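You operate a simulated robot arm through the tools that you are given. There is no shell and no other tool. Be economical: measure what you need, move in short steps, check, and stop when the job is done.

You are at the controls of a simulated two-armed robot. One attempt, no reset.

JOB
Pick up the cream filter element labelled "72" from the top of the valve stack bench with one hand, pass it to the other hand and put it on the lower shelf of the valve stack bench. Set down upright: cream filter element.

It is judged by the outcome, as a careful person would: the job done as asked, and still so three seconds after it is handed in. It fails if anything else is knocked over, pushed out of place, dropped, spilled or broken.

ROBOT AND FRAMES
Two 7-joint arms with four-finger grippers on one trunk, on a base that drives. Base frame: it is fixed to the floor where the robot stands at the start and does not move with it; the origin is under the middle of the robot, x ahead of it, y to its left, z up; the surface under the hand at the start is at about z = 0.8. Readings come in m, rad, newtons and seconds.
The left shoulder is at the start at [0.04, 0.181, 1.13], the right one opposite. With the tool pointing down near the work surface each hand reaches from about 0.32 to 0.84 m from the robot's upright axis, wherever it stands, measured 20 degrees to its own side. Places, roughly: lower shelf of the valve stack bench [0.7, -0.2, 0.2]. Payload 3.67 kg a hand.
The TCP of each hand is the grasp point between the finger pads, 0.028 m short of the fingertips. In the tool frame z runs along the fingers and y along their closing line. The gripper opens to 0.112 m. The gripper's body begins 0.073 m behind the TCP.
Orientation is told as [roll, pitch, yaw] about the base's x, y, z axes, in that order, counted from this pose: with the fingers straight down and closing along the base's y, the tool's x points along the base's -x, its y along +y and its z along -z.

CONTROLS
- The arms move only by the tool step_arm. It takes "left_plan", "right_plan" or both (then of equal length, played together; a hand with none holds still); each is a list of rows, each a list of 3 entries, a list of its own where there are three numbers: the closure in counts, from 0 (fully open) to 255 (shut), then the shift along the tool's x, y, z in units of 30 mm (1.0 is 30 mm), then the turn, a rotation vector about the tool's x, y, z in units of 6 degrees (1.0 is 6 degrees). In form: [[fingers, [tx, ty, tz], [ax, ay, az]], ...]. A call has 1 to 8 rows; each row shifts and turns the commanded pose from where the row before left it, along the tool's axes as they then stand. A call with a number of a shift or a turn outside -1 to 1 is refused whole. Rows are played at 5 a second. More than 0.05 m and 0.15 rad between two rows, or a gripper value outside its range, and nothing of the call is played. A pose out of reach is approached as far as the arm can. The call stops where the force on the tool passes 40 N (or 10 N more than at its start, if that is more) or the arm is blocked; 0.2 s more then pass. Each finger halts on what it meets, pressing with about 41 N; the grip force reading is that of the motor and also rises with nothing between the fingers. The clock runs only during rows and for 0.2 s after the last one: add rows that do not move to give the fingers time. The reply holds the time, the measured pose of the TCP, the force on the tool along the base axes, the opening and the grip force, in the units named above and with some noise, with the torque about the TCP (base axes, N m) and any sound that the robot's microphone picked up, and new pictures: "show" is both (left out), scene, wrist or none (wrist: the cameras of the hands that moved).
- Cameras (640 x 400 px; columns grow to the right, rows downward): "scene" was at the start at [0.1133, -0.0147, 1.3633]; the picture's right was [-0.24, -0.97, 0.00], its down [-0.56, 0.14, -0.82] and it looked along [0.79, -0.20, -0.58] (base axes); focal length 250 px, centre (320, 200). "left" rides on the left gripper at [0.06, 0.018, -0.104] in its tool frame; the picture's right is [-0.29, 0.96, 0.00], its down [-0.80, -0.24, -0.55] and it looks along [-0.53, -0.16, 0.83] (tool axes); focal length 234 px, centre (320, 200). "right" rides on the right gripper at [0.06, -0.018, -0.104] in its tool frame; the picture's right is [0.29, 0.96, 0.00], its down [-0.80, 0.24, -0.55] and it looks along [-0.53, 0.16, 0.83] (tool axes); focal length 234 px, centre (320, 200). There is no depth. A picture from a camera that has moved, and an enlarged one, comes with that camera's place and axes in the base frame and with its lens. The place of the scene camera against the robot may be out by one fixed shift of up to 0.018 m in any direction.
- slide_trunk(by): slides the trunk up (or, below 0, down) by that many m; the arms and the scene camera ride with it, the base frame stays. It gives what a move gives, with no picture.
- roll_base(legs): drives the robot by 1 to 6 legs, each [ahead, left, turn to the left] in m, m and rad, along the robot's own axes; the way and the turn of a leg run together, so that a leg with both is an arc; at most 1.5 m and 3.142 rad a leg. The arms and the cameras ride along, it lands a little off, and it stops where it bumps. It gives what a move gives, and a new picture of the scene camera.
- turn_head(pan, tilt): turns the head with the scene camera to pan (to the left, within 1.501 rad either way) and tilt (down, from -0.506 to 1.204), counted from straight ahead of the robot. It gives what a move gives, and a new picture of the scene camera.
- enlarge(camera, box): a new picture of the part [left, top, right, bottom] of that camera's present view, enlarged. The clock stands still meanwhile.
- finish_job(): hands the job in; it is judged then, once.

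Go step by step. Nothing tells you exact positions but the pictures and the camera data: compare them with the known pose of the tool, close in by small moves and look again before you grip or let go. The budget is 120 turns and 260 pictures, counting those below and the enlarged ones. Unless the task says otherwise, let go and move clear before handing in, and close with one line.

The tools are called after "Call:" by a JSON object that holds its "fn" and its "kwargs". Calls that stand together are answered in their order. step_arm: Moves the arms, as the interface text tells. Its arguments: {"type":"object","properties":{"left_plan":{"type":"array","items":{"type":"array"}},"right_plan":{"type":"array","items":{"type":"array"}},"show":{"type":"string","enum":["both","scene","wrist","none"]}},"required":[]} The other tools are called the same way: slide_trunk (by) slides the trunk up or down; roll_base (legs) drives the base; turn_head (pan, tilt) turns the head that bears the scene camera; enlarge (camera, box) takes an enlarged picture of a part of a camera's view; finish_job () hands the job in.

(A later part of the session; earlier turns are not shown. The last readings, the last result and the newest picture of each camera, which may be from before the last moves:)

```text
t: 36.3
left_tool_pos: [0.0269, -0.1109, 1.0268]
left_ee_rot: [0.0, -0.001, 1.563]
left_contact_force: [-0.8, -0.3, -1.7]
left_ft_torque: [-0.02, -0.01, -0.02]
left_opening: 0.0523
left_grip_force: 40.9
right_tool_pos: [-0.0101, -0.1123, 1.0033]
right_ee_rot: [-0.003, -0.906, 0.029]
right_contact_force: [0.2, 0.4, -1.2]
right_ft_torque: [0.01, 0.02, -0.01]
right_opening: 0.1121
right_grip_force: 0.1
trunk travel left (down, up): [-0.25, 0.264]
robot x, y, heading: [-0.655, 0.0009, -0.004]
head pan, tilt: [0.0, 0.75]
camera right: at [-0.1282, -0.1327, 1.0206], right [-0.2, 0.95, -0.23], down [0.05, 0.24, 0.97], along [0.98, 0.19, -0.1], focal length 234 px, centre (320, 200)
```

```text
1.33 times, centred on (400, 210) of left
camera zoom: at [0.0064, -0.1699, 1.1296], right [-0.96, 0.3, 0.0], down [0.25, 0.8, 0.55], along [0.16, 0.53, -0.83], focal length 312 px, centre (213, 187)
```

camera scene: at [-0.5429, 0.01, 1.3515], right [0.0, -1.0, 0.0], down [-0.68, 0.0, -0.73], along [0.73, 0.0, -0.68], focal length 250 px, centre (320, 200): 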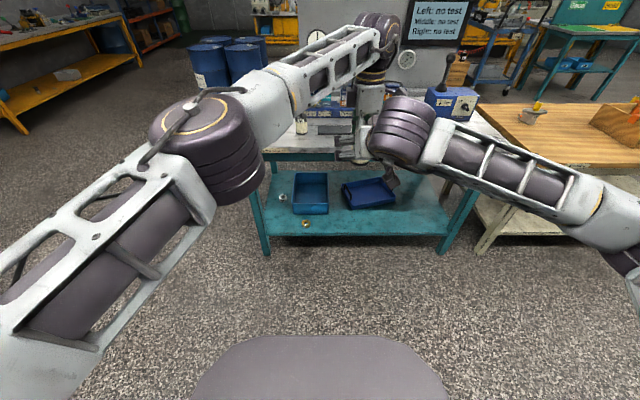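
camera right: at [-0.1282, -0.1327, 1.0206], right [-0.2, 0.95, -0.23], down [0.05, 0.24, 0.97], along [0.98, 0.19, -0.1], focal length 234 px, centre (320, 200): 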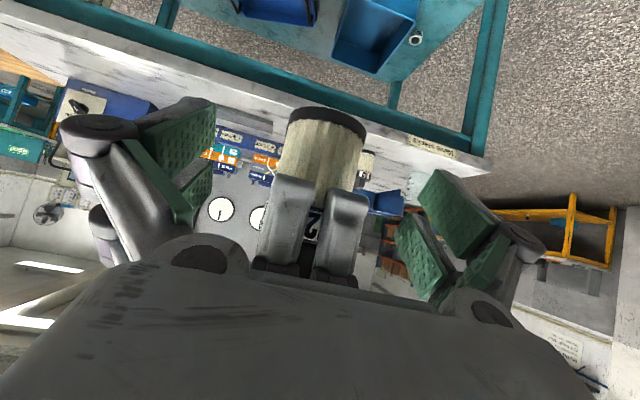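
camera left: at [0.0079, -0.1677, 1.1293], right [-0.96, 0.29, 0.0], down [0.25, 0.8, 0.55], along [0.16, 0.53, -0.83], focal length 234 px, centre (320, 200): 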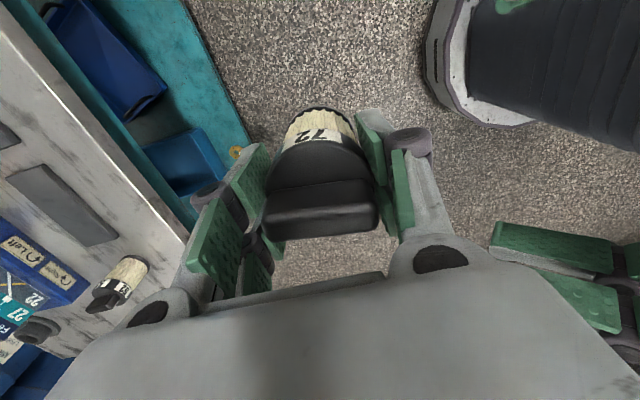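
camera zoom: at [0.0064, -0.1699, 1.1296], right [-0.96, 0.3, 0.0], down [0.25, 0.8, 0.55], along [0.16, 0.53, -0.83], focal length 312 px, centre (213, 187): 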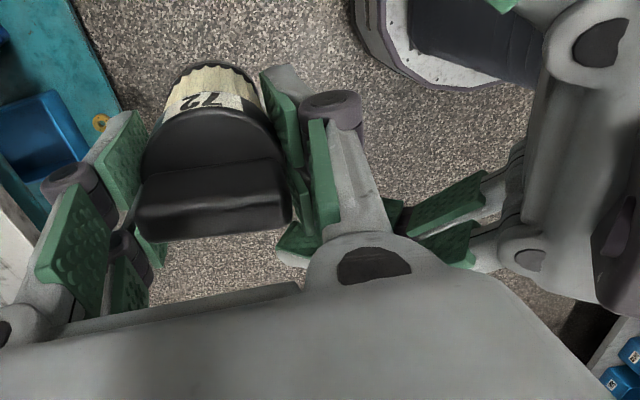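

Call:
{"fn": "step_arm", "kwargs": {"right_plan": [[0, [0, 0.03, 0.4], [0, 0, 0]], [0, [0, 0.03, 0.3], [0, 0, 0]], [0, [0, 0, 0], [0, 0, 0]]], "show": "wrist"}}

Call:
{"fn": "enlarge", "kwargs": {"camera": "left", "box": [240, 60, 640, 310]}}

Call:
{"fn": "enlarge", "kwargs": {"camera": "scene", "box": [310, 80, 430, 180]}}

```text
t: 37.1
left_tool_pos: [0.0257, -0.1116, 1.0264]
left_ee_rot: [-0.001, 0.0, 1.564]
left_contact_force: [0.0, -0.3, -1.5]
left_ft_torque: [0.01, 0.01, -0.02]
left_opening: 0.0522
left_grip_force: 41.1
right_tool_pos: [0.0064, -0.1116, 0.9894]
right_ee_rot: [-0.001, -0.905, 0.029]
right_contact_force: [-0.7, 0.6, 0.4]
right_ft_torque: [-0.01, -0.01, -0.02]
right_opening: 0.1121
right_grip_force: 0.0
trunk travel left (down, up): [-0.25, 0.264]
robot x, y, heading: [-0.6537, -0.0004, -0.002]
head pan, tilt: [0.0, 0.75]
camera right: at [-0.112, -0.1312, 1.0072], right [-0.2, 0.95, -0.23], down [0.05, 0.24, 0.97], along [0.98, 0.19, -0.1], focal length 234 px, centre (320, 200)
```

right: 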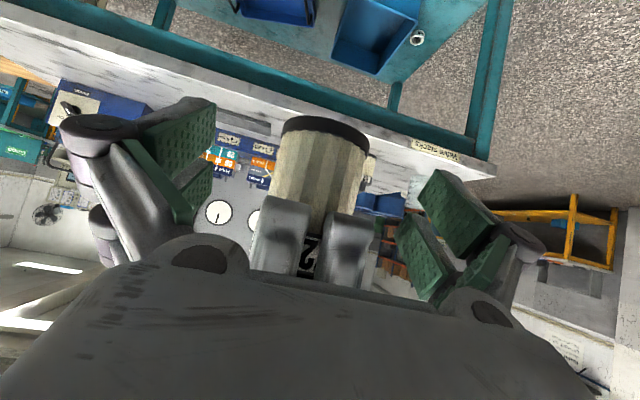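

```text
1.60 times, centred on (440, 185) of left
camera zoom: at [0.0065, -0.1701, 1.1295], right [-0.96, 0.3, 0.0], down [0.25, 0.8, 0.55], along [0.16, 0.53, -0.83], focal length 375 px, centre (128, 224)
```

zoom: 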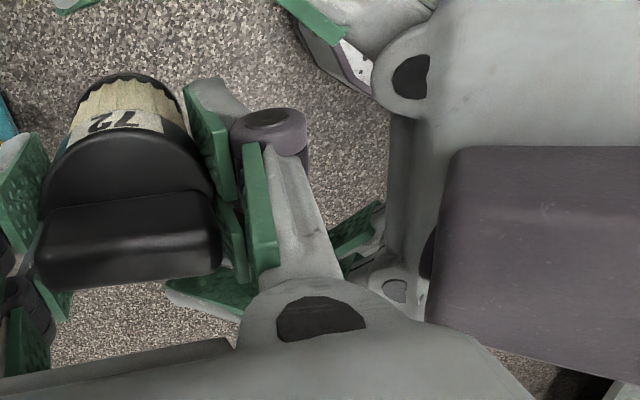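

```text
4.00 times, centred on (370, 130) of scene
camera zoom: at [-0.5441, 0.0075, 1.3516], right [0.0, -1.0, 0.0], down [-0.68, 0.0, -0.73], along [0.73, 0.0, -0.68], focal length 1001 px, centre (120, 480)
```

zoom: 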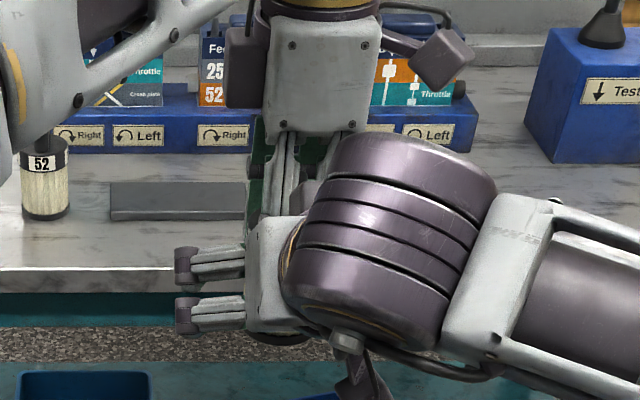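

Clear on all sides. Final 14 mm in, then closing the right hand on the cream body.

Call:
{"fn": "step_arm", "kwargs": {"right_plan": [[0, [-0.05, 0, 0.25], [0, 0, 0]], [0, [-0.05, 0, 0.2], [0, 0, 0]], [60, [0, 0, 0], [0, 0, 0]], [110, [0, 0, 0], [0, 0, 0]], [200, [0, 0, 0], [0, 0, 0]], [255, [0, 0, 0], [0, 0, 0]], [255, [0, 0, 0], [0, 0, 0]], [255, [0, 0, 0], [0, 0, 0]]], "show": "wrist"}}

Call:
{"fn": "enlarge", "kwargs": {"camera": "left", "box": [160, 60, 480, 260]}}

```text
t: 38.9
left_tool_pos: [0.0266, -0.1124, 1.026]
left_ee_rot: [0.0, 0.001, 1.565]
left_contact_force: [0.8, -1.9, -0.5]
left_ft_torque: [1.03, 0.04, 0.66]
left_opening: 0.0522
left_grip_force: 40.7
right_tool_pos: [0.0175, -0.1107, 0.9824]
right_ee_rot: [-0.004, -0.908, 0.03]
right_contact_force: [-0.6, 3.5, -0.7]
right_ft_torque: [-1.13, -0.15, -0.66]
right_opening: 0.053
right_grip_force: 40.9
trunk travel left (down, up): [-0.25, 0.264]
robot x, y, heading: [-0.6529, -0.0001, -0.003]
head pan, tilt: [0.0, 0.75]
camera right: at [-0.1, -0.131, 1.0012], right [-0.2, 0.95, -0.23], down [0.05, 0.24, 0.97], along [0.98, 0.19, -0.1], focal length 234 px, centre (320, 200)
```

right: 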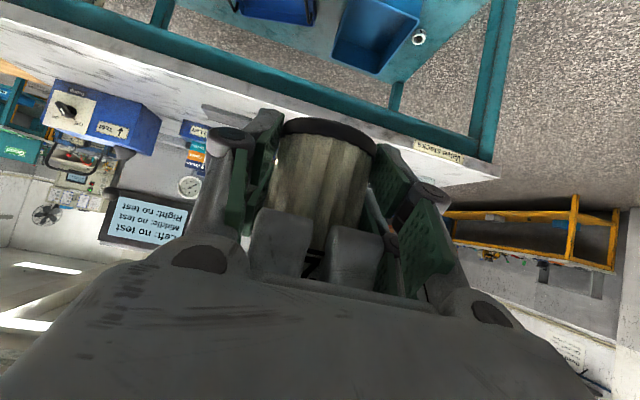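

```text
2.00 times, centred on (320, 160) of left
camera zoom: at [0.0066, -0.17, 1.1294], right [-0.96, 0.3, 0.0], down [0.25, 0.8, 0.55], along [0.16, 0.53, -0.83], focal length 468 px, centre (320, 280)
```

zoom: 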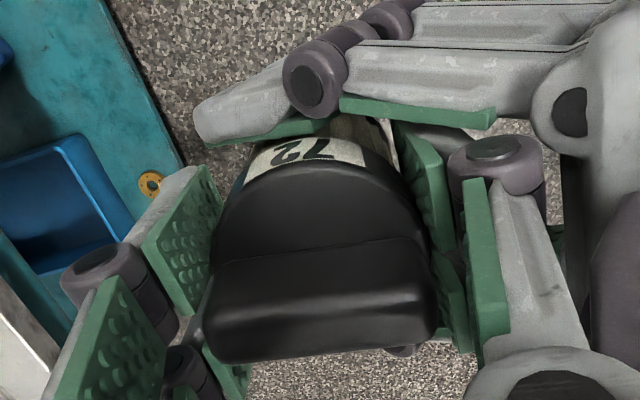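

Both hands hold it. I'll open the left just a little, so its knuckle doesn't press the right palm, and check.

Call:
{"fn": "step_arm", "kwargs": {"left_plan": [[130, [0, 0, 0], [0, 0, 0]], [116, [0, 0, 0], [0, 0, 0]], [116, [0, 0, 0], [0, 0, 0]]], "show": "wrist"}}

```text
t: 39.7
left_tool_pos: [0.0257, -0.1107, 1.0259]
left_ee_rot: [-0.001, -0.001, 1.564]
left_contact_force: [4.6, -6.4, 0.4]
left_ft_torque: [0.12, 0.06, 0.24]
left_opening: 0.0586
left_grip_force: 0.0
right_tool_pos: [0.0182, -0.111, 0.9841]
right_ee_rot: [-0.001, -0.907, 0.03]
right_contact_force: [-4.9, 6.2, 0.4]
right_ft_torque: [-0.39, -0.27, -0.16]
right_opening: 0.0534
right_grip_force: 41.3
trunk travel left (down, up): [-0.25, 0.264]
robot x, y, heading: [-0.6561, 0.0011, -0.008]
head pan, tilt: [0.0, 0.75]
camera left: at [0.0064, -0.1704, 1.1296], right [-0.96, 0.3, 0.0], down [0.25, 0.8, 0.55], along [0.16, 0.53, -0.83], focal length 234 px, centre (320, 200)
```

left: 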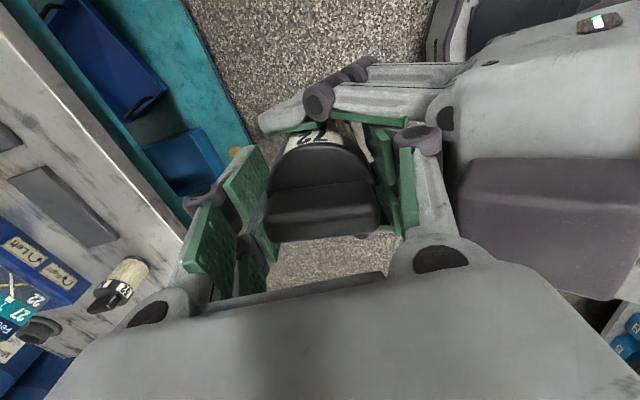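

Small contact force remains; shifting the left hand 3 mm to centre it, then raising slowly.

Call:
{"fn": "step_arm", "kwargs": {"left_plan": [[116, [0, -0.08, 0], [0, 0, 0]], [116, [0, 0, -0.15], [0, 0, 0]], [116, [0, 0, -0.25], [0, 0, 0]], [116, [0, 0, 0], [0, 0, 0]]], "show": "wrist"}}

```text
t: 40.7
left_tool_pos: [0.0296, -0.1103, 1.0372]
left_ee_rot: [0.0, 0.0, 1.564]
left_contact_force: [3.0, -4.5, 0.5]
left_ft_torque: [0.01, 0.05, 0.16]
left_opening: 0.0597
left_grip_force: 0.0
right_tool_pos: [0.0181, -0.1105, 0.9828]
right_ee_rot: [-0.003, -0.904, 0.031]
right_contact_force: [-2.6, 4.5, -1.4]
right_ft_torque: [-0.3, -0.25, -0.12]
right_opening: 0.053
right_grip_force: 40.8
trunk travel left (down, up): [-0.25, 0.264]
robot x, y, heading: [-0.6559, 0.0022, -0.006]
head pan, tilt: [0.0, 0.75]
camera left: at [0.0098, -0.1702, 1.1412], right [-0.96, 0.29, 0.0], down [0.25, 0.8, 0.55], along [0.16, 0.53, -0.83], focal length 234 px, centre (320, 200)
```

left: 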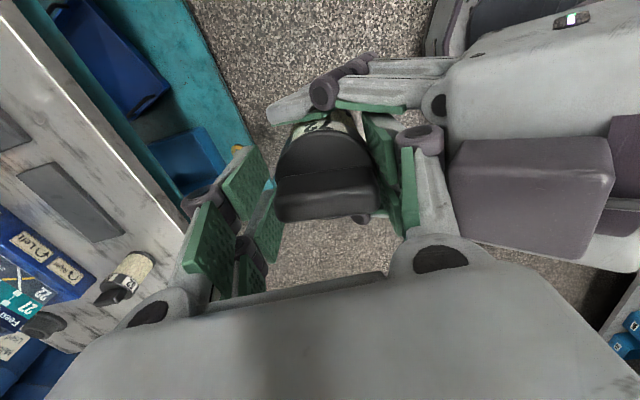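

Forces are falling as it rises; continuing slowly upward.

Call:
{"fn": "step_arm", "kwargs": {"left_plan": [[116, [0, 0, -0.3], [0, 0, 0]], [116, [0, 0, -0.4], [0, 0, 0]], [116, [0, 0, 0], [0, 0, 0]]], "show": "both"}}

```text
t: 41.5
left_tool_pos: [0.0281, -0.109, 1.0614]
left_ee_rot: [-0.002, -0.001, 1.565]
left_contact_force: [13.6, -0.7, 10.1]
left_ft_torque: [-0.13, 0.57, 0.22]
left_opening: 0.0553
left_grip_force: 0.1
left hand out of reach, approached as far as the arm can: row 2
right_tool_pos: [0.0172, -0.1127, 0.9783]
right_ee_rot: [-0.006, -0.896, 0.031]
right_contact_force: [-13.8, -0.1, -11.8]
right_ft_torque: [0.07, -1.59, -0.18]
right_opening: 0.0533
right_grip_force: 41.0
trunk travel left (down, up): [-0.25, 0.264]
robot x, y, heading: [-0.6549, 0.0001, -0.007]
head pan, tilt: [0.0, 0.75]
camera scene: at [-0.5441, 0.0068, 1.3516], right [0.0, -1.0, 0.0], down [-0.68, 0.0, -0.73], along [0.73, 0.0, -0.68], focal length 250 px, centre (320, 200)
camera left: at [0.0075, -0.1683, 1.1644], right [-0.96, 0.29, 0.0], down [0.24, 0.8, 0.56], along [0.17, 0.53, -0.83], focal length 234 px, centre (320, 200)
```

scene: 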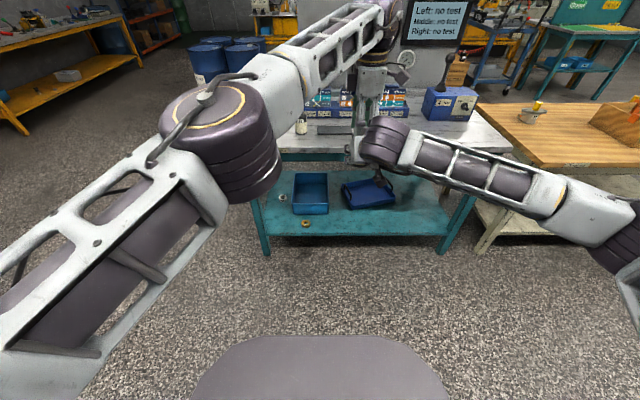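
left: 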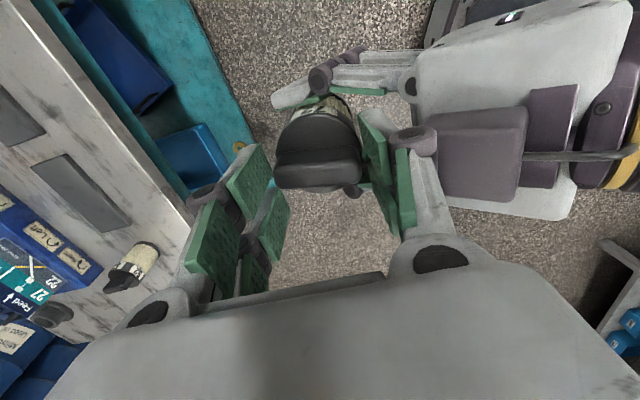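

The left knuckle is touching the block on the right gripper, pushing the hands apart along +x/+z. Only about 9 mm of overlap with the ridge remains, so I'll lower the right hand straight down to separate.

Call:
{"fn": "step_arm", "kwargs": {"right_plan": [[255, [0.13, 0, 0.1], [0, 0, 0]], [255, [0.13, 0, 0.1], [0, 0, 0]], [255, [0, 0, 0], [0, 0, 0]]], "show": "wrist"}}

Call:
{"fn": "enlarge", "kwargs": {"camera": "left", "box": [160, 60, 560, 310]}}

```text
t: 42.3
left_tool_pos: [0.0277, -0.1084, 1.0585]
left_ee_rot: [0.001, 0.0, 1.564]
left_contact_force: [19.9, 3.0, -8.1]
left_ft_torque: [0.05, 0.27, 0.02]
left_opening: 0.0545
left_grip_force: 0.0
right_tool_pos: [0.0187, -0.1107, 0.9739]
right_ee_rot: [-0.003, -0.907, 0.029]
right_contact_force: [-20.0, -3.0, 6.1]
right_ft_torque: [0.23, -2.07, 0.0]
right_opening: 0.0531
right_grip_force: 41.3
trunk travel left (down, up): [-0.25, 0.264]
robot x, y, heading: [-0.6546, 0.0013, -0.002]
head pan, tilt: [0.0, 0.75]
camera right: at [-0.0995, -0.1314, 0.9919], right [-0.2, 0.95, -0.23], down [0.05, 0.24, 0.97], along [0.98, 0.19, -0.09], focal length 234 px, centre (320, 200)
```

right: 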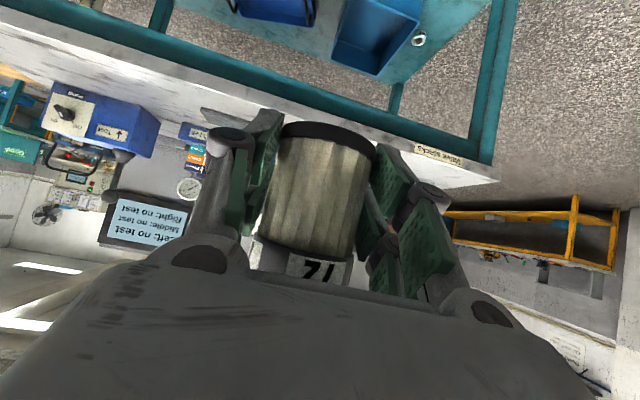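

```text
1.60 times, centred on (360, 185) of left
camera zoom: at [0.0075, -0.168, 1.1612], right [-0.96, 0.29, 0.0], down [0.25, 0.8, 0.55], along [0.16, 0.53, -0.83], focal length 375 px, centre (256, 224)
```

zoom: 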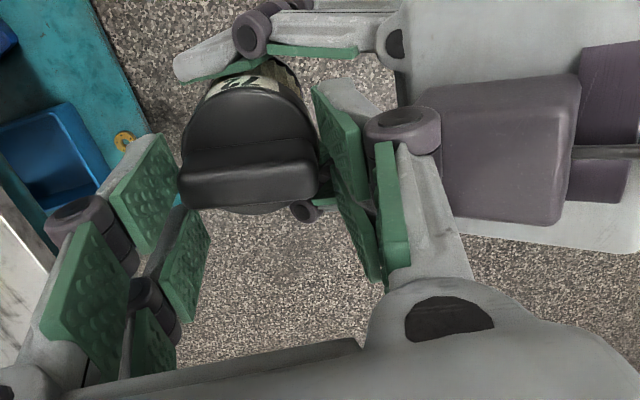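

There's a visible gap to the element on that side, so I can ease the left hand +x by 6 mm to leave the block, then raise.

Call:
{"fn": "step_arm", "kwargs": {"left_plan": [[116, [0, -0.1, 0], [0, 0, 0]], [116, [0, -0.1, 0], [0, 0, 0]], [116, [0, 0, 0], [0, 0, 0]]], "show": "wrist"}}

```text
t: 43.1
left_tool_pos: [0.0288, -0.1072, 1.0581]
left_ee_rot: [0.0, -0.002, 1.565]
left_contact_force: [5.0, -1.9, 1.6]
left_ft_torque: [0.01, 0.14, 0.24]
left_opening: 0.0586
left_grip_force: 0.1
left hand out of reach, approached as far as the arm can: row 2
right_tool_pos: [0.0198, -0.1113, 0.9722]
right_ee_rot: [-0.003, -0.904, 0.028]
right_contact_force: [-5.9, 3.4, -3.6]
right_ft_torque: [-0.24, -0.58, -0.16]
right_opening: 0.0533
right_grip_force: 41.2
trunk travel left (down, up): [-0.25, 0.264]
robot x, y, heading: [-0.6526, 0.0038, -0.01]
head pan, tilt: [0.0, 0.75]
camera left: at [0.0093, -0.1665, 1.1616], right [-0.96, 0.3, 0.0], down [0.25, 0.8, 0.55], along [0.16, 0.53, -0.83], focal length 234 px, centre (320, 200)
```

left: 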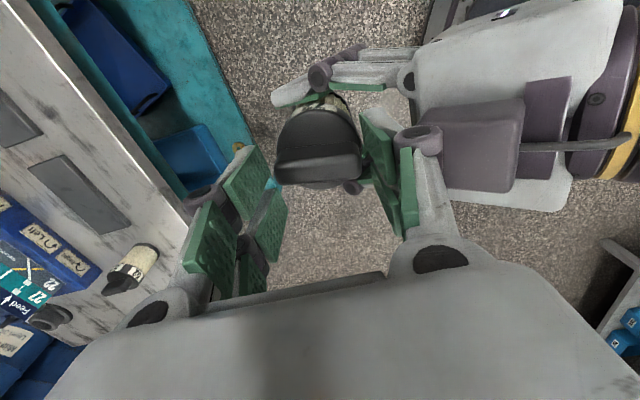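

Force is low, and the left arm is near its reach limit. Lowering the right hand to clear the ridge from the left fingers.

Call:
{"fn": "step_arm", "kwargs": {"right_plan": [[255, [0.13, 0, 0.1], [0, 0, 0]], [255, [0.13, 0, 0.1], [0, 0, 0]], [255, [0, 0, 0], [0, 0, 0]]], "show": "wrist"}}

Call:
{"fn": "enlarge", "kwargs": {"camera": "left", "box": [160, 60, 560, 310]}}

```text
t: 43.9
left_tool_pos: [0.0292, -0.1062, 1.0588]
left_ee_rot: [0.0, 0.0, 1.563]
left_contact_force: [1.3, 0.5, 0.1]
left_ft_torque: [-0.01, -0.03, -0.01]
left_opening: 0.0604
left_grip_force: 0.1
right_tool_pos: [0.0172, -0.1129, 0.964]
right_ee_rot: [-0.003, -0.907, 0.027]
right_contact_force: [-0.8, -0.1, -0.5]
right_ft_torque: [0.06, -0.08, 0.02]
right_opening: 0.053
right_grip_force: 41.1
trunk travel left (down, up): [-0.25, 0.264]
robot x, y, heading: [-0.6528, 0.0013, -0.005]
head pan, tilt: [0.0, 0.75]
camera right: at [-0.1, -0.132, 0.981], right [-0.2, 0.95, -0.23], down [0.05, 0.24, 0.97], along [0.98, 0.19, -0.1], focal length 234 px, centre (320, 200)
```

right: 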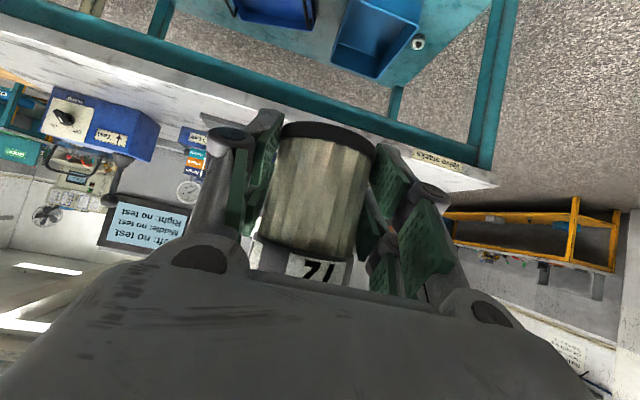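

```text
1.60 times, centred on (360, 185) of left
camera zoom: at [0.0096, -0.1658, 1.1612], right [-0.96, 0.3, 0.0], down [0.25, 0.8, 0.55], along [0.16, 0.53, -0.83], focal length 375 px, centre (256, 224)
```

zoom: 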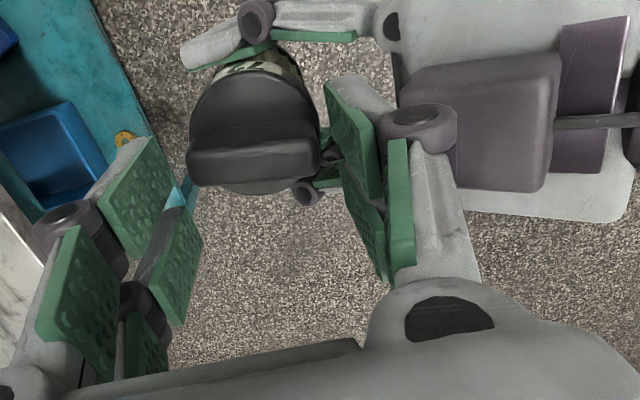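

All contact is gone and the tips are above the ridge. Lowering the right hand 10 cm clear, then moving the left away to the left.

Call:
{"fn": "step_arm", "kwargs": {"right_plan": [[255, [0.26, 0, 0.2], [0, 0, 0]], [255, [0.5, 0, 0.39], [0, 0, 0]], [255, [0.5, 0, 0.39], [0, 0, 0]], [255, [0.5, 0, 0.39], [0, 0, 0]], [255, [0.5, 0, 0.39], [0, 0, 0]], [255, [0.5, 0, 0.39], [0, 0, 0]], [255, [0, 0, 0], [0, 0, 0]]], "show": "wrist"}}

Call:
{"fn": "step_arm", "kwargs": {"left_plan": [[116, [-0.9, 0, 0], [0, 0, 0]], [116, [-0.9, 0, 0], [0, 0, 0]], [116, [-0.9, 0, 0], [0, 0, 0]], [116, [-0.9, 0, 0], [0, 0, 0]], [116, [-0.9, 0, 0], [0, 0, 0]], [116, [-0.9, 0, 0], [0, 0, 0]], [116, [-0.9, 0, 0], [0, 0, 0]], [116, [-0.9, 0, 0], [0, 0, 0]]], "show": "scene"}}

```text
t: 45.5
left_tool_pos: [0.0286, -0.1061, 1.0574]
left_ee_rot: [0.0, 0.001, 1.564]
left_contact_force: [-0.5, 0.4, 0.6]
left_ft_torque: [0.01, 0.01, -0.02]
left_opening: 0.0611
left_grip_force: 0.0
right_tool_pos: [0.0177, -0.1131, 0.8578]
right_ee_rot: [0.0, -0.904, 0.029]
right_contact_force: [0.5, 0.1, -1.8]
right_ft_torque: [0.0, 0.0, -0.01]
right_opening: 0.053
right_grip_force: 41.1
trunk travel left (down, up): [-0.25, 0.264]
robot x, y, heading: [-0.651, -0.0, 0.001]
head pan, tilt: [0.0, 0.75]
camera right: at [-0.1007, -0.133, 0.8759], right [-0.2, 0.95, -0.23], down [0.05, 0.24, 0.97], along [0.98, 0.19, -0.1], focal length 234 px, centre (320, 200)
```

right: 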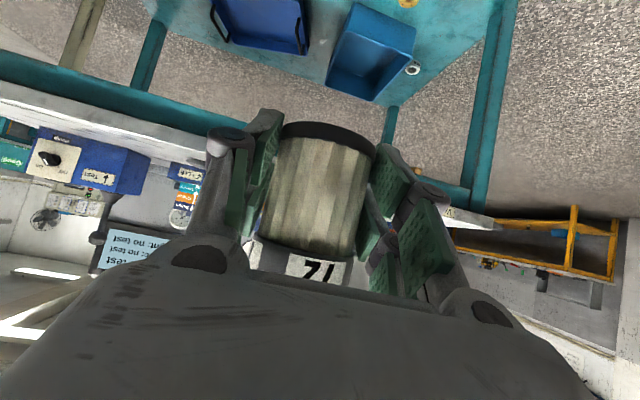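

```text
t: 47.3
left_tool_pos: [0.03, 0.1103, 1.057]
left_ee_rot: [-0.001, 0.001, 1.56]
left_contact_force: [0.1, 1.2, 0.8]
left_ft_torque: [-0.03, 0.03, 0.01]
left_opening: 0.0611
left_grip_force: 0.2
right_tool_pos: [0.0182, -0.1118, 0.8592]
right_ee_rot: [-0.003, -0.907, 0.032]
right_contact_force: [0.3, 0.3, -2.1]
right_ft_torque: [-0.01, 0.02, -0.03]
right_opening: 0.053
right_grip_force: 41.0
trunk travel left (down, up): [-0.25, 0.264]
robot x, y, heading: [-0.6523, 0.002, -0.005]
head pan, tilt: [0.0, 0.75]
camera scene: at [-0.544, 0.0088, 1.3516], right [0.0, -1.0, 0.0], down [-0.68, 0.0, -0.73], along [0.73, 0.0, -0.68], focal length 250 px, centre (320, 200)
```

scene: 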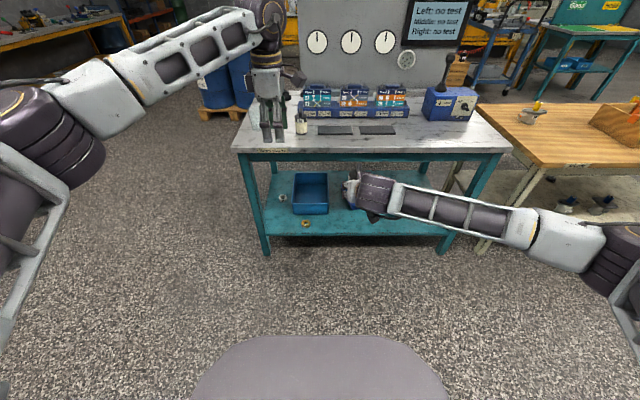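

The right hand holds the element upright ("72" visible) and the left is clear. Next I retract the left hand back and up so it stays off the bench when I lower the trunk and drive in.

Call:
{"fn": "step_arm", "kwargs": {"left_plan": [[116, [-0.5, 1, -0.5], [0, 0, 0]], [116, [-0.5, 1, -0.5], [0, 0, 0]], [116, [-0.5, 1, -0.5], [0, 0, 0]], [116, [-0.5, 1, -0.5], [0, 0, 0]], [116, [-0.5, 1, -0.5], [0, 0, 0]], [116, [-0.5, 1, -0.5], [0, 0, 0]], [116, [-0.5, 1, -0.5], [0, 0, 0]], [116, [-0.5, 1, -0.5], [0, 0, 0]]], "show": "scene"}}

```text
t: 49.1
left_tool_pos: [-0.2105, 0.2287, 1.1776]
left_ee_rot: [0.0, 0.001, 1.564]
left_contact_force: [-0.2, 0.5, -0.2]
left_ft_torque: [-0.01, -0.01, -0.01]
left_opening: 0.0607
left_grip_force: 0.1
right_tool_pos: [0.0172, -0.1141, 0.8611]
right_ee_rot: [-0.003, -0.908, 0.03]
right_contact_force: [-0.1, -0.6, -0.7]
right_ft_torque: [-0.02, -0.02, 0.02]
right_opening: 0.053
right_grip_force: 41.4
trunk travel left (down, up): [-0.25, 0.264]
robot x, y, heading: [-0.6592, -0.0007, -0.004]
head pan, tilt: [0.0, 0.75]
camera scene: at [-0.5456, 0.0083, 1.3517], right [-0.01, -1.0, 0.0], down [-0.68, 0.0, -0.73], along [0.73, 0.0, -0.68], focal length 250 px, centre (320, 200)
```

scene: 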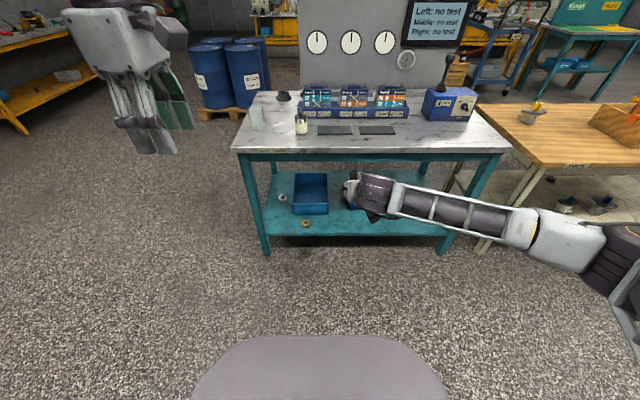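

Lowering the trunk fully.

Call:
{"fn": "slide_trunk", "kwargs": {"by": -0.248}}

Call:
{"fn": "step_arm", "kwargs": {"right_plan": [[255, [0.7, 0, 0.55], [0, 0, 0]], [255, [0.7, 0, 0.55], [0, 0, 0]], [255, [0.7, 0, 0.55], [0, 0, 0]], [255, [0.7, 0, 0.55], [0, 0, 0]], [255, [0.7, 0, 0.55], [0, 0, 0]], [255, [0.7, 0, 0.55], [0, 0, 0]], [255, [0.7, 0, 0.55], [0, 0, 0]], [255, [0.7, 0, 0.55], [0, 0, 0]]], "show": "both"}}

```text
t: 51.7
left_tool_pos: [-0.2071, 0.2276, 0.9304]
left_ee_rot: [0.0, 0.001, 1.564]
left_contact_force: [-0.9, 0.1, 0.5]
left_ft_torque: [0.02, 0.0, -0.01]
left_opening: 0.0609
left_grip_force: 0.0
right_tool_pos: [0.0167, -0.1135, 0.6124]
right_ee_rot: [-0.003, -0.906, 0.029]
right_contact_force: [-0.1, 0.7, -0.9]
right_ft_torque: [-0.02, 0.0, 0.0]
right_opening: 0.0532
right_grip_force: 40.8
trunk travel left (down, up): [-0.002, 0.512]
robot x, y, heading: [-0.6574, -0.0002, -0.006]
head pan, tilt: [0.0, 0.75]
```

```text
t: 53.5
left_tool_pos: [-0.2085, 0.2284, 0.931]
left_ee_rot: [0.0, -0.001, 1.563]
left_contact_force: [-0.2, -0.3, 0.1]
left_ft_torque: [0.03, -0.02, -0.02]
left_opening: 0.061
left_grip_force: 0.1
right_tool_pos: [0.0185, -0.1145, 0.4074]
right_ee_rot: [-0.007, -0.902, 0.031]
right_contact_force: [-0.2, 0.3, -1.3]
right_ft_torque: [0.02, 0.06, 0.02]
right_opening: 0.0531
right_grip_force: 41.1
right hand out of reach, approached as far as the arm can: row 8
trunk travel left (down, up): [-0.002, 0.512]
robot x, y, heading: [-0.6548, 0.0008, -0.005]
head pan, tilt: [0.0, 0.75]
camera scene: at [-0.5442, 0.0072, 1.1041], right [-0.01, -1.0, 0.0], down [-0.68, 0.0, -0.73], along [0.73, 0.0, -0.68], focal length 250 px, centre (320, 200)
camera right: at [-0.1006, -0.134, 0.4258], right [-0.2, 0.95, -0.23], down [0.05, 0.24, 0.97], along [0.98, 0.18, -0.1], focal length 234 px, centre (320, 200)
```

scene: 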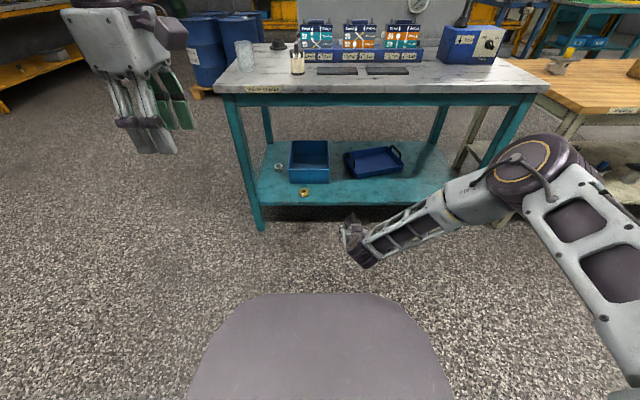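
right: 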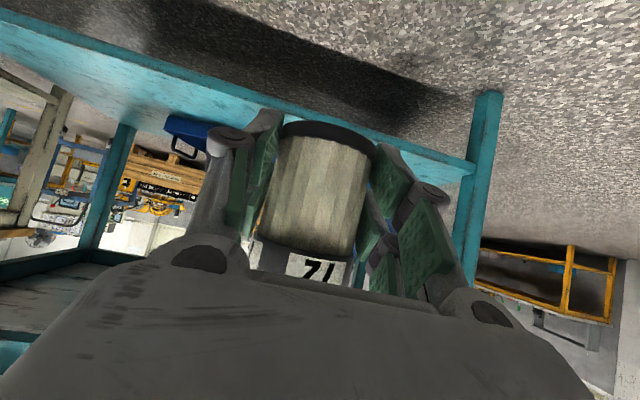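

The low height is near the limit in this posture. I'll move the hand somewhat to the right and closer while lowering, and watch the reach.

Call:
{"fn": "step_arm", "kwargs": {"right_plan": [[255, [0.3, -0.8, -0.4], [0, 0, 0]], [255, [0.3, -0.8, -0.4], [0, 0, 0]], [255, [0.3, -0.8, -0.4], [0, 0, 0]], [255, [0, -0.8, 0], [0, 0, 0]], [255, [0.5, 0, 0.4], [0, 0, 0]], [255, [0.5, 0, 0.4], [0, 0, 0]], [255, [0.5, 0, 0.4], [0, 0, 0]], [255, [0.5, 0, 0.4], [0, 0, 0]]], "show": "scene"}}

```text
t: 55.3
left_tool_pos: [-0.2073, 0.2286, 0.931]
left_ee_rot: [0.0, 0.0, 1.564]
left_contact_force: [0.1, 0.0, -0.2]
left_ft_torque: [0.0, 0.01, -0.01]
left_opening: 0.0609
left_grip_force: 0.1
right_tool_pos: [-0.0015, -0.1431, 0.438]
right_ee_rot: [-0.019, -0.885, 0.028]
right_contact_force: [0.5, 0.0, -1.5]
right_ft_torque: [-0.03, 0.01, 0.03]
right_opening: 0.053
right_grip_force: 41.0
right hand out of reach, approached as far as the arm can: row 1, 2, 3, 4, 5, 6, 7, 8
trunk travel left (down, up): [-0.002, 0.512]
robot x, y, heading: [-0.6555, 0.006, -0.007]
head pan, tilt: [0.0, 0.75]
camera scene: at [-0.5442, 0.0078, 1.1041], right [0.0, -1.0, 0.0], down [-0.68, 0.0, -0.73], along [0.73, 0.0, -0.68], focal length 250 px, centre (320, 200)
```

scene: 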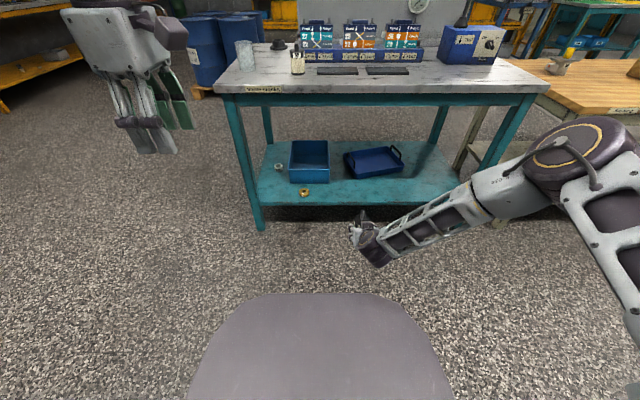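

Moving back made it worse; the wrist bend against the forearm is limiting. I'll yaw the tool to the left about the vertical (the element stays upright) to line up with the forearm.

Call:
{"fn": "step_arm", "kwargs": {"right_plan": [[255, [0, 0, 0], [-0.78, 0, -0.62]], [255, [0, 0, 0], [-0.78, 0, -0.62]], [255, [0, 0, 0], [-0.78, 0, -0.62]], [255, [0, 0, 0], [-0.78, 0, -0.62]], [255, [0, 0, 0], [-0.78, 0, -0.62]], [255, [0, 0, 0], [0, 0, 0]]], "show": "scene"}}

```text
t: 56.7
left_tool_pos: [-0.2072, 0.228, 0.9308]
left_ee_rot: [0.001, 0.0, 1.563]
left_contact_force: [0.3, 1.0, -0.5]
left_ft_torque: [0.03, 0.0, -0.01]
left_opening: 0.0608
left_grip_force: 0.1
right_tool_pos: [-0.0013, -0.1444, 0.4377]
right_ee_rot: [-0.018, -0.885, 0.03]
right_contact_force: [-0.1, 0.3, -1.0]
right_ft_torque: [0.02, -0.01, -0.01]
right_opening: 0.0532
right_grip_force: 41.0
right hand out of reach, approached as far as the arm can: row 1, 2, 3, 4, 5
trunk travel left (down, up): [-0.002, 0.512]
robot x, y, heading: [-0.6577, 0.0016, -0.006]
head pan, tilt: [0.0, 0.75]
camera scene: at [-0.5442, 0.0078, 1.1041], right [0.0, -1.0, 0.0], down [-0.68, 0.0, -0.73], along [0.73, 0.0, -0.68], focal length 250 px, centre (320, 200)
```

scene: 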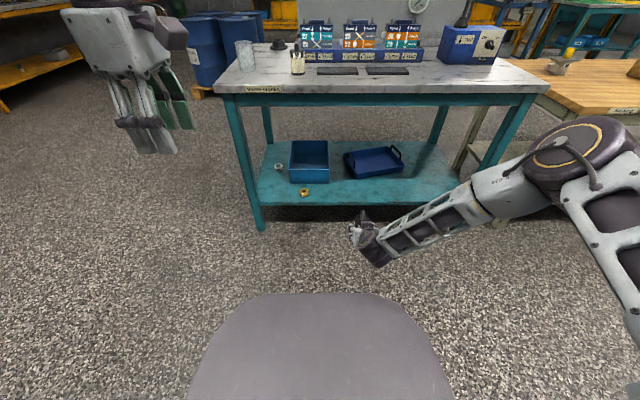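

No movement, so that's a joint stop. Trying the opposite yaw (pointing somewhat right).

Call:
{"fn": "step_arm", "kwargs": {"right_plan": [[255, [0, 0, 0], [0.78, 0, 0.62]], [255, [0, 0, 0], [0.78, 0, 0.62]], [255, [0, 0, 0], [0.78, 0, 0.62]], [255, [0, 0, 0], [0.78, 0, 0.62]], [255, [0.5, 0, 0.4], [0, 0, 0]], [255, [0.5, 0, 0.4], [0, 0, 0]], [255, [0.5, 0, 0.4], [0, 0, 0]], [255, [0, 0, 0], [0, 0, 0]]], "show": "scene"}}

```text
t: 58.5
left_tool_pos: [-0.2071, 0.2281, 0.9303]
left_ee_rot: [-0.001, 0.0, 1.564]
left_contact_force: [0.9, 0.0, 0.3]
left_ft_torque: [-0.02, 0.01, -0.02]
left_opening: 0.0612
left_grip_force: 0.1
right_tool_pos: [-0.0022, -0.1458, 0.381]
right_ee_rot: [-0.027, -0.892, -0.384]
right_contact_force: [-0.8, -1.2, -2.2]
right_ft_torque: [-0.04, -0.01, 0.01]
right_opening: 0.0529
right_grip_force: 41.1
trunk travel left (down, up): [-0.002, 0.512]
robot x, y, heading: [-0.6551, 0.0025, -0.011]
head pan, tilt: [0.0, 0.75]
camera scene: at [-0.5443, 0.0078, 1.1042], right [0.0, -1.0, 0.0], down [-0.68, 0.0, -0.73], along [0.73, 0.0, -0.68], focal length 250 px, centre (320, 200)
```

scene: 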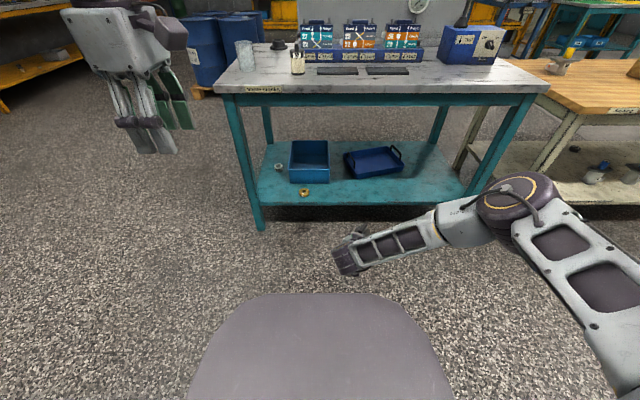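

With the yaw to −22° it lowers freely. The elbow sits rather far forward, so I'll extend the hand ahead while going lower, so that the elbow stays outside the bench.

Call:
{"fn": "step_arm", "kwargs": {"right_plan": [[255, [0.195, 0.21, 0.82], [0, 0, 0]], [255, [0.195, 0.21, 0.82], [0, 0, 0]], [255, [0.195, 0.21, 0.82], [0, 0, 0]], [255, [0.195, 0.21, 0.82], [0, 0, 0]], [255, [0.195, 0.21, 0.82], [0, 0, 0]], [255, [0.195, 0.21, 0.82], [0, 0, 0]], [255, [0, 0, 0], [0, 0, 0]]], "show": "both"}}

```text
t: 60.1
left_tool_pos: [-0.2078, 0.2282, 0.9298]
left_ee_rot: [0.0, 0.0, 1.566]
left_contact_force: [0.0, 0.3, 0.2]
left_ft_torque: [-0.06, 0.03, 0.01]
left_opening: 0.0608
left_grip_force: 0.0
right_tool_pos: [0.0908, -0.1507, 0.2596]
right_ee_rot: [-0.027, -0.892, -0.383]
right_contact_force: [0.2, -1.7, -0.2]
right_ft_torque: [0.06, 0.08, 0.02]
right_opening: 0.0533
right_grip_force: 40.6
right hand out of reach, approached as far as the arm can: row 6
trunk travel left (down, up): [-0.002, 0.512]
robot x, y, heading: [-0.6572, 0.003, -0.009]
head pan, tilt: [0.0, 0.75]
camera scene: at [-0.5441, 0.0079, 1.1041], right [0.0, -1.0, 0.0], down [-0.68, 0.0, -0.73], along [0.73, 0.0, -0.68], focal length 250 px, centre (320, 200)
camera right: at [-0.0246, -0.1195, 0.2795], right [0.21, 0.95, -0.24], down [0.16, 0.21, 0.96], along [0.96, -0.24, -0.11], focal length 234 px, centre (320, 200)
```

scene: 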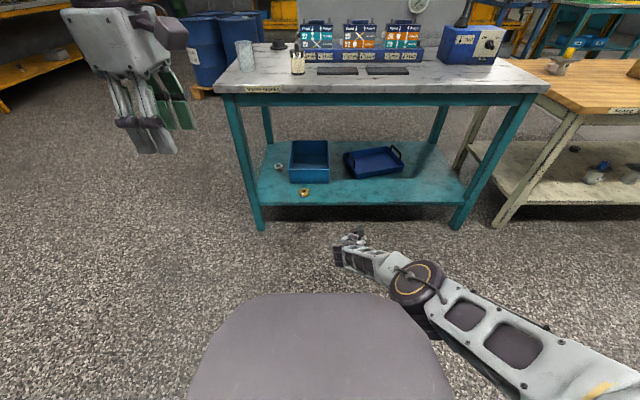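
right: 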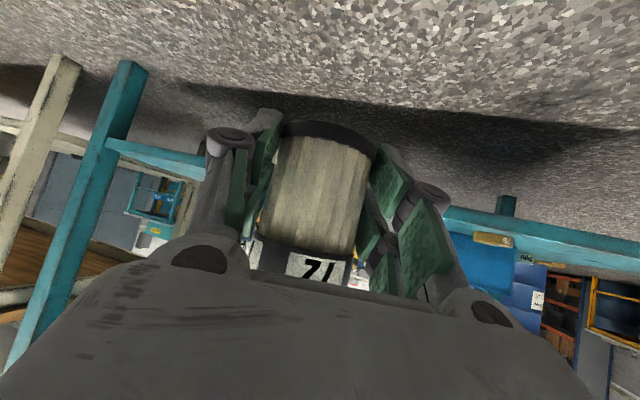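

Now at z 0.26 with the hand 0.75 m ahead and the elbow well back, which is good for the shelf. I'll check the shelf in close-up to fix its height.

Call:
{"fn": "enlarge", "kwargs": {"camera": "scene", "box": [240, 120, 480, 240]}}

Call:
{"fn": "enlarge", "kwargs": {"camera": "right", "box": [380, 120, 640, 280]}}

```text
2.67 times, centred on (360, 180) of scene
camera zoom: at [-0.5441, 0.0079, 1.1041], right [0.0, -1.0, 0.0], down [-0.68, 0.0, -0.73], along [0.73, 0.0, -0.68], focal length 668 px, centre (213, 253)
```

zoom: 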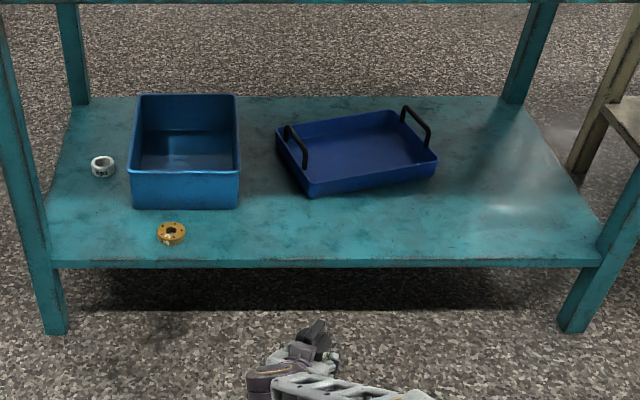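

```text
2.46 times, centred on (510, 200) of right
camera zoom: at [-0.0246, -0.1195, 0.2795], right [0.21, 0.95, -0.24], down [0.16, 0.21, 0.96], along [0.96, -0.24, -0.11], focal length 576 px, centre (-148, 200)
```

zoom: 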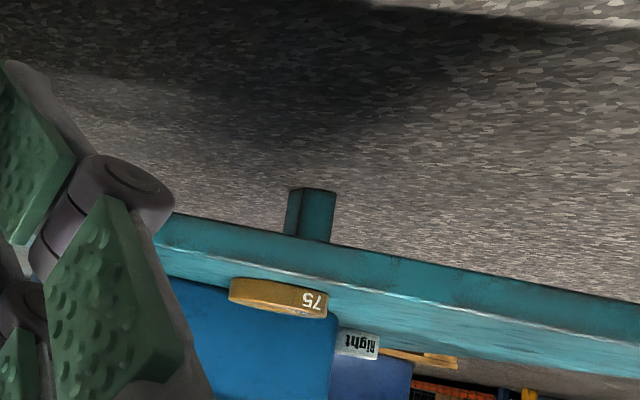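

From the wrist view the shelf surface is near z≈0.21. I'll test here in free air that the arm can get to z≈0.22, correcting the slight tilt at the same time.

Call:
{"fn": "step_arm", "kwargs": {"right_plan": [[255, [0, 0, 0], [-0.23, -0.14, 0]], [255, [0.4, 0, 0.32], [0, 0, 0]], [255, [0.4, 0, 0.32], [0, 0, 0]], [255, [0.25, 0, 0.2], [0, 0, 0]], [255, [0, 0, 0], [0, 0, 0]]], "show": "none"}}

```text
t: 61.3
left_tool_pos: [-0.2079, 0.2273, 0.931]
left_ee_rot: [0.002, -0.001, 1.565]
left_contact_force: [-0.3, 0.0, -0.9]
left_ft_torque: [-0.02, -0.02, 0.0]
left_opening: 0.0613
left_grip_force: 0.2
right_tool_pos: [0.076, -0.1638, 0.2343]
right_ee_rot: [-0.004, -0.91, -0.382]
right_contact_force: [-0.4, 0.4, -1.6]
right_ft_torque: [0.01, 0.02, 0.02]
right_opening: 0.0533
right_grip_force: 40.4
right hand out of reach, approached as far as the arm can: row 2, 3, 4
trunk travel left (down, up): [-0.002, 0.512]
robot x, y, heading: [-0.6523, 0.0051, -0.007]
head pan, tilt: [0.0, 0.75]
```

Call:
{"fn": "step_arm", "kwargs": {"right_plan": [[255, [0.39, -0.25, -0.48], [0, 0, 0]], [255, [0.39, -0.25, -0.48], [0, 0, 0]], [255, [0.35, 0, 0.28], [0, 0, 0]], [255, [0.35, 0, 0.28], [0, 0, 0]], [255, [0, 0, 0], [0, 0, 0]]], "show": "scene"}}

```text
t: 62.5
left_tool_pos: [-0.2079, 0.2276, 0.9308]
left_ee_rot: [-0.001, 0.001, 1.565]
left_contact_force: [-0.1, 0.2, -0.5]
left_ft_torque: [-0.01, -0.01, 0.0]
left_opening: 0.0612
left_grip_force: 0.0
right_tool_pos: [0.0361, -0.1642, 0.2054]
right_ee_rot: [-0.002, -0.909, -0.383]
right_contact_force: [-0.3, -0.1, -2.3]
right_ft_torque: [0.0, 0.0, 0.01]
right_opening: 0.0528
right_grip_force: 40.8
trunk travel left (down, up): [-0.002, 0.512]
robot x, y, heading: [-0.653, -0.0018, -0.009]
head pan, tilt: [0.0, 0.75]
camera scene: at [-0.5442, 0.0078, 1.1041], right [0.0, -1.0, 0.0], down [-0.68, 0.0, -0.73], along [0.73, 0.0, -0.68], focal length 250 px, centre (320, 200)
```

scene: 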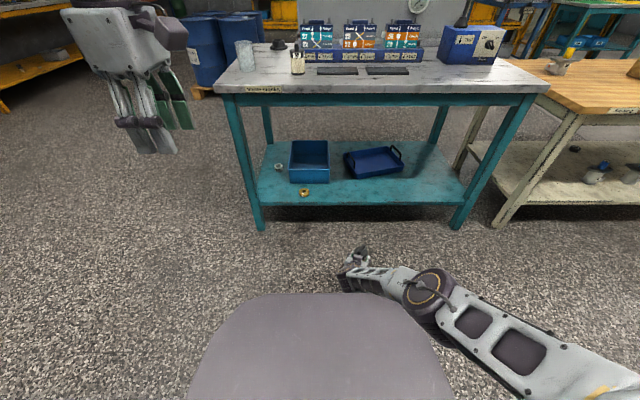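

Reach works at z 0.205 too. Raising the trunk 12 cm for clearance, then driving right 0.26 m and part way forward.

Call:
{"fn": "slide_trunk", "kwargs": {"by": 0.12}}

Call:
{"fn": "roll_base", "kwargs": {"legs": [[0, -0.26, 0], [0.25, 0, 0]]}}

Call:
{"fn": "enlarge", "kwargs": {"camera": "right", "box": [0, 0, 640, 400]}}

```text
t: 64.0
left_tool_pos: [-0.2075, 0.2281, 1.0499]
left_ee_rot: [-0.001, -0.001, 1.564]
left_contact_force: [-0.1, 0.3, 0.7]
left_ft_torque: [0.01, 0.02, -0.02]
left_opening: 0.061
left_grip_force: 0.0
right_tool_pos: [0.0364, -0.1648, 0.3234]
right_ee_rot: [-0.002, -0.908, -0.383]
right_contact_force: [0.5, -0.6, -1.7]
right_ft_torque: [0.0, -0.01, 0.0]
right_opening: 0.0531
right_grip_force: 40.7
trunk travel left (down, up): [-0.122, 0.392]
robot x, y, heading: [-0.656, -0.0005, -0.004]
head pan, tilt: [0.0, 0.75]
```

```text
t: 67.3
left_tool_pos: [0.0405, -0.0318, 1.0489]
left_ee_rot: [0.0, 0.0, 1.57]
left_contact_force: [-0.5, 0.4, -1.3]
left_ft_torque: [-0.03, 0.06, 0.0]
left_opening: 0.0612
left_grip_force: 0.1
right_tool_pos: [0.2869, -0.4219, 0.3239]
right_ee_rot: [-0.003, -0.906, -0.374]
right_contact_force: [0.0, -0.5, -1.4]
right_ft_torque: [0.02, 0.03, -0.03]
right_opening: 0.053
right_grip_force: 41.7
trunk travel left (down, up): [-0.122, 0.392]
robot x, y, heading: [-0.4033, -0.2599, 0.002]
head pan, tilt: [0.0, 0.75]
camera scene: at [-0.2937, -0.2548, 1.2229], right [0.0, -1.0, 0.0], down [-0.68, 0.0, -0.73], along [0.73, 0.0, -0.68], focal length 250 px, centre (320, 200)
```

scene: 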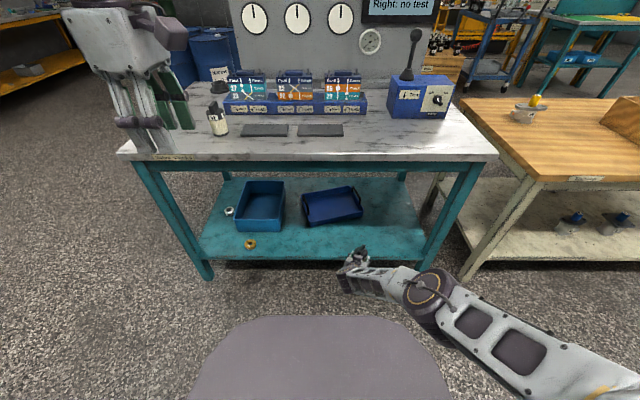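

```text
1.00 times, centred on (320, 200) of right (not enlarged: the box is as wide or as high as the picture)
camera zoom: at [0.1697, -0.3937, 0.3415], right [0.19, 0.96, -0.23], down [0.14, 0.2, 0.97], along [0.97, -0.21, -0.1], focal length 234 px, centre (320, 200)
```

zoom: 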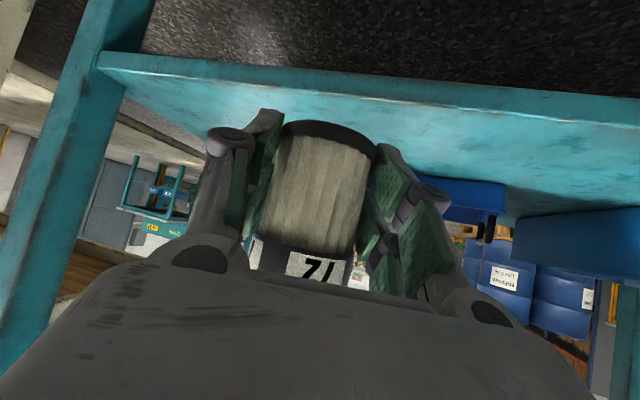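

The path is clear: tray front is at x≈0.65 near y=−0.42, the leg at y≈−0.75. Driving in 0.2 m.

Call:
{"fn": "roll_base", "kwargs": {"legs": [[0.2, 0, 0]]}}

Call:
{"fn": "enlarge", "kwargs": {"camera": "right", "box": [0, 0, 640, 400]}}

```text
t: 69.0
left_tool_pos: [0.2411, -0.0321, 1.049]
left_ee_rot: [0.0, 0.0, 1.571]
left_contact_force: [-0.3, 0.7, 0.2]
left_ft_torque: [0.0, 0.05, 0.02]
left_opening: 0.0608
left_grip_force: 0.0
right_tool_pos: [0.4856, -0.4216, 0.3235]
right_ee_rot: [-0.004, -0.905, -0.374]
right_contact_force: [0.3, 0.6, -0.8]
right_ft_torque: [0.0, 0.03, -0.03]
right_opening: 0.0529
right_grip_force: 40.5
trunk travel left (down, up): [-0.122, 0.392]
robot x, y, heading: [-0.2073, -0.2642, 0.001]
head pan, tilt: [0.0, 0.75]
camera scene: at [-0.0936, -0.2544, 1.2229], right [0.0, -1.0, 0.0], down [-0.68, 0.0, -0.73], along [0.73, 0.0, -0.68], focal length 250 px, centre (320, 200)
```

scene: 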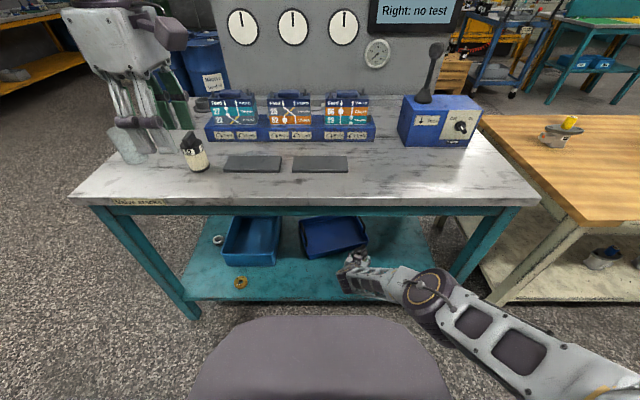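

```text
1.00 times, centred on (320, 200) of right (not enlarged: the box is as wide or as high as the picture)
camera zoom: at [0.3694, -0.3939, 0.3413], right [0.19, 0.96, -0.23], down [0.14, 0.2, 0.97], along [0.97, -0.21, -0.1], focal length 234 px, centre (320, 200)
```

zoom: 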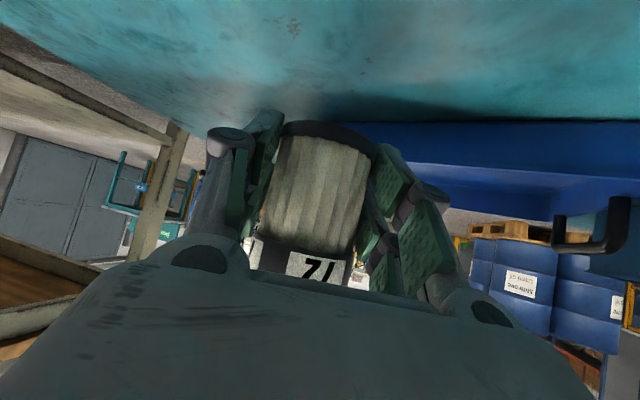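

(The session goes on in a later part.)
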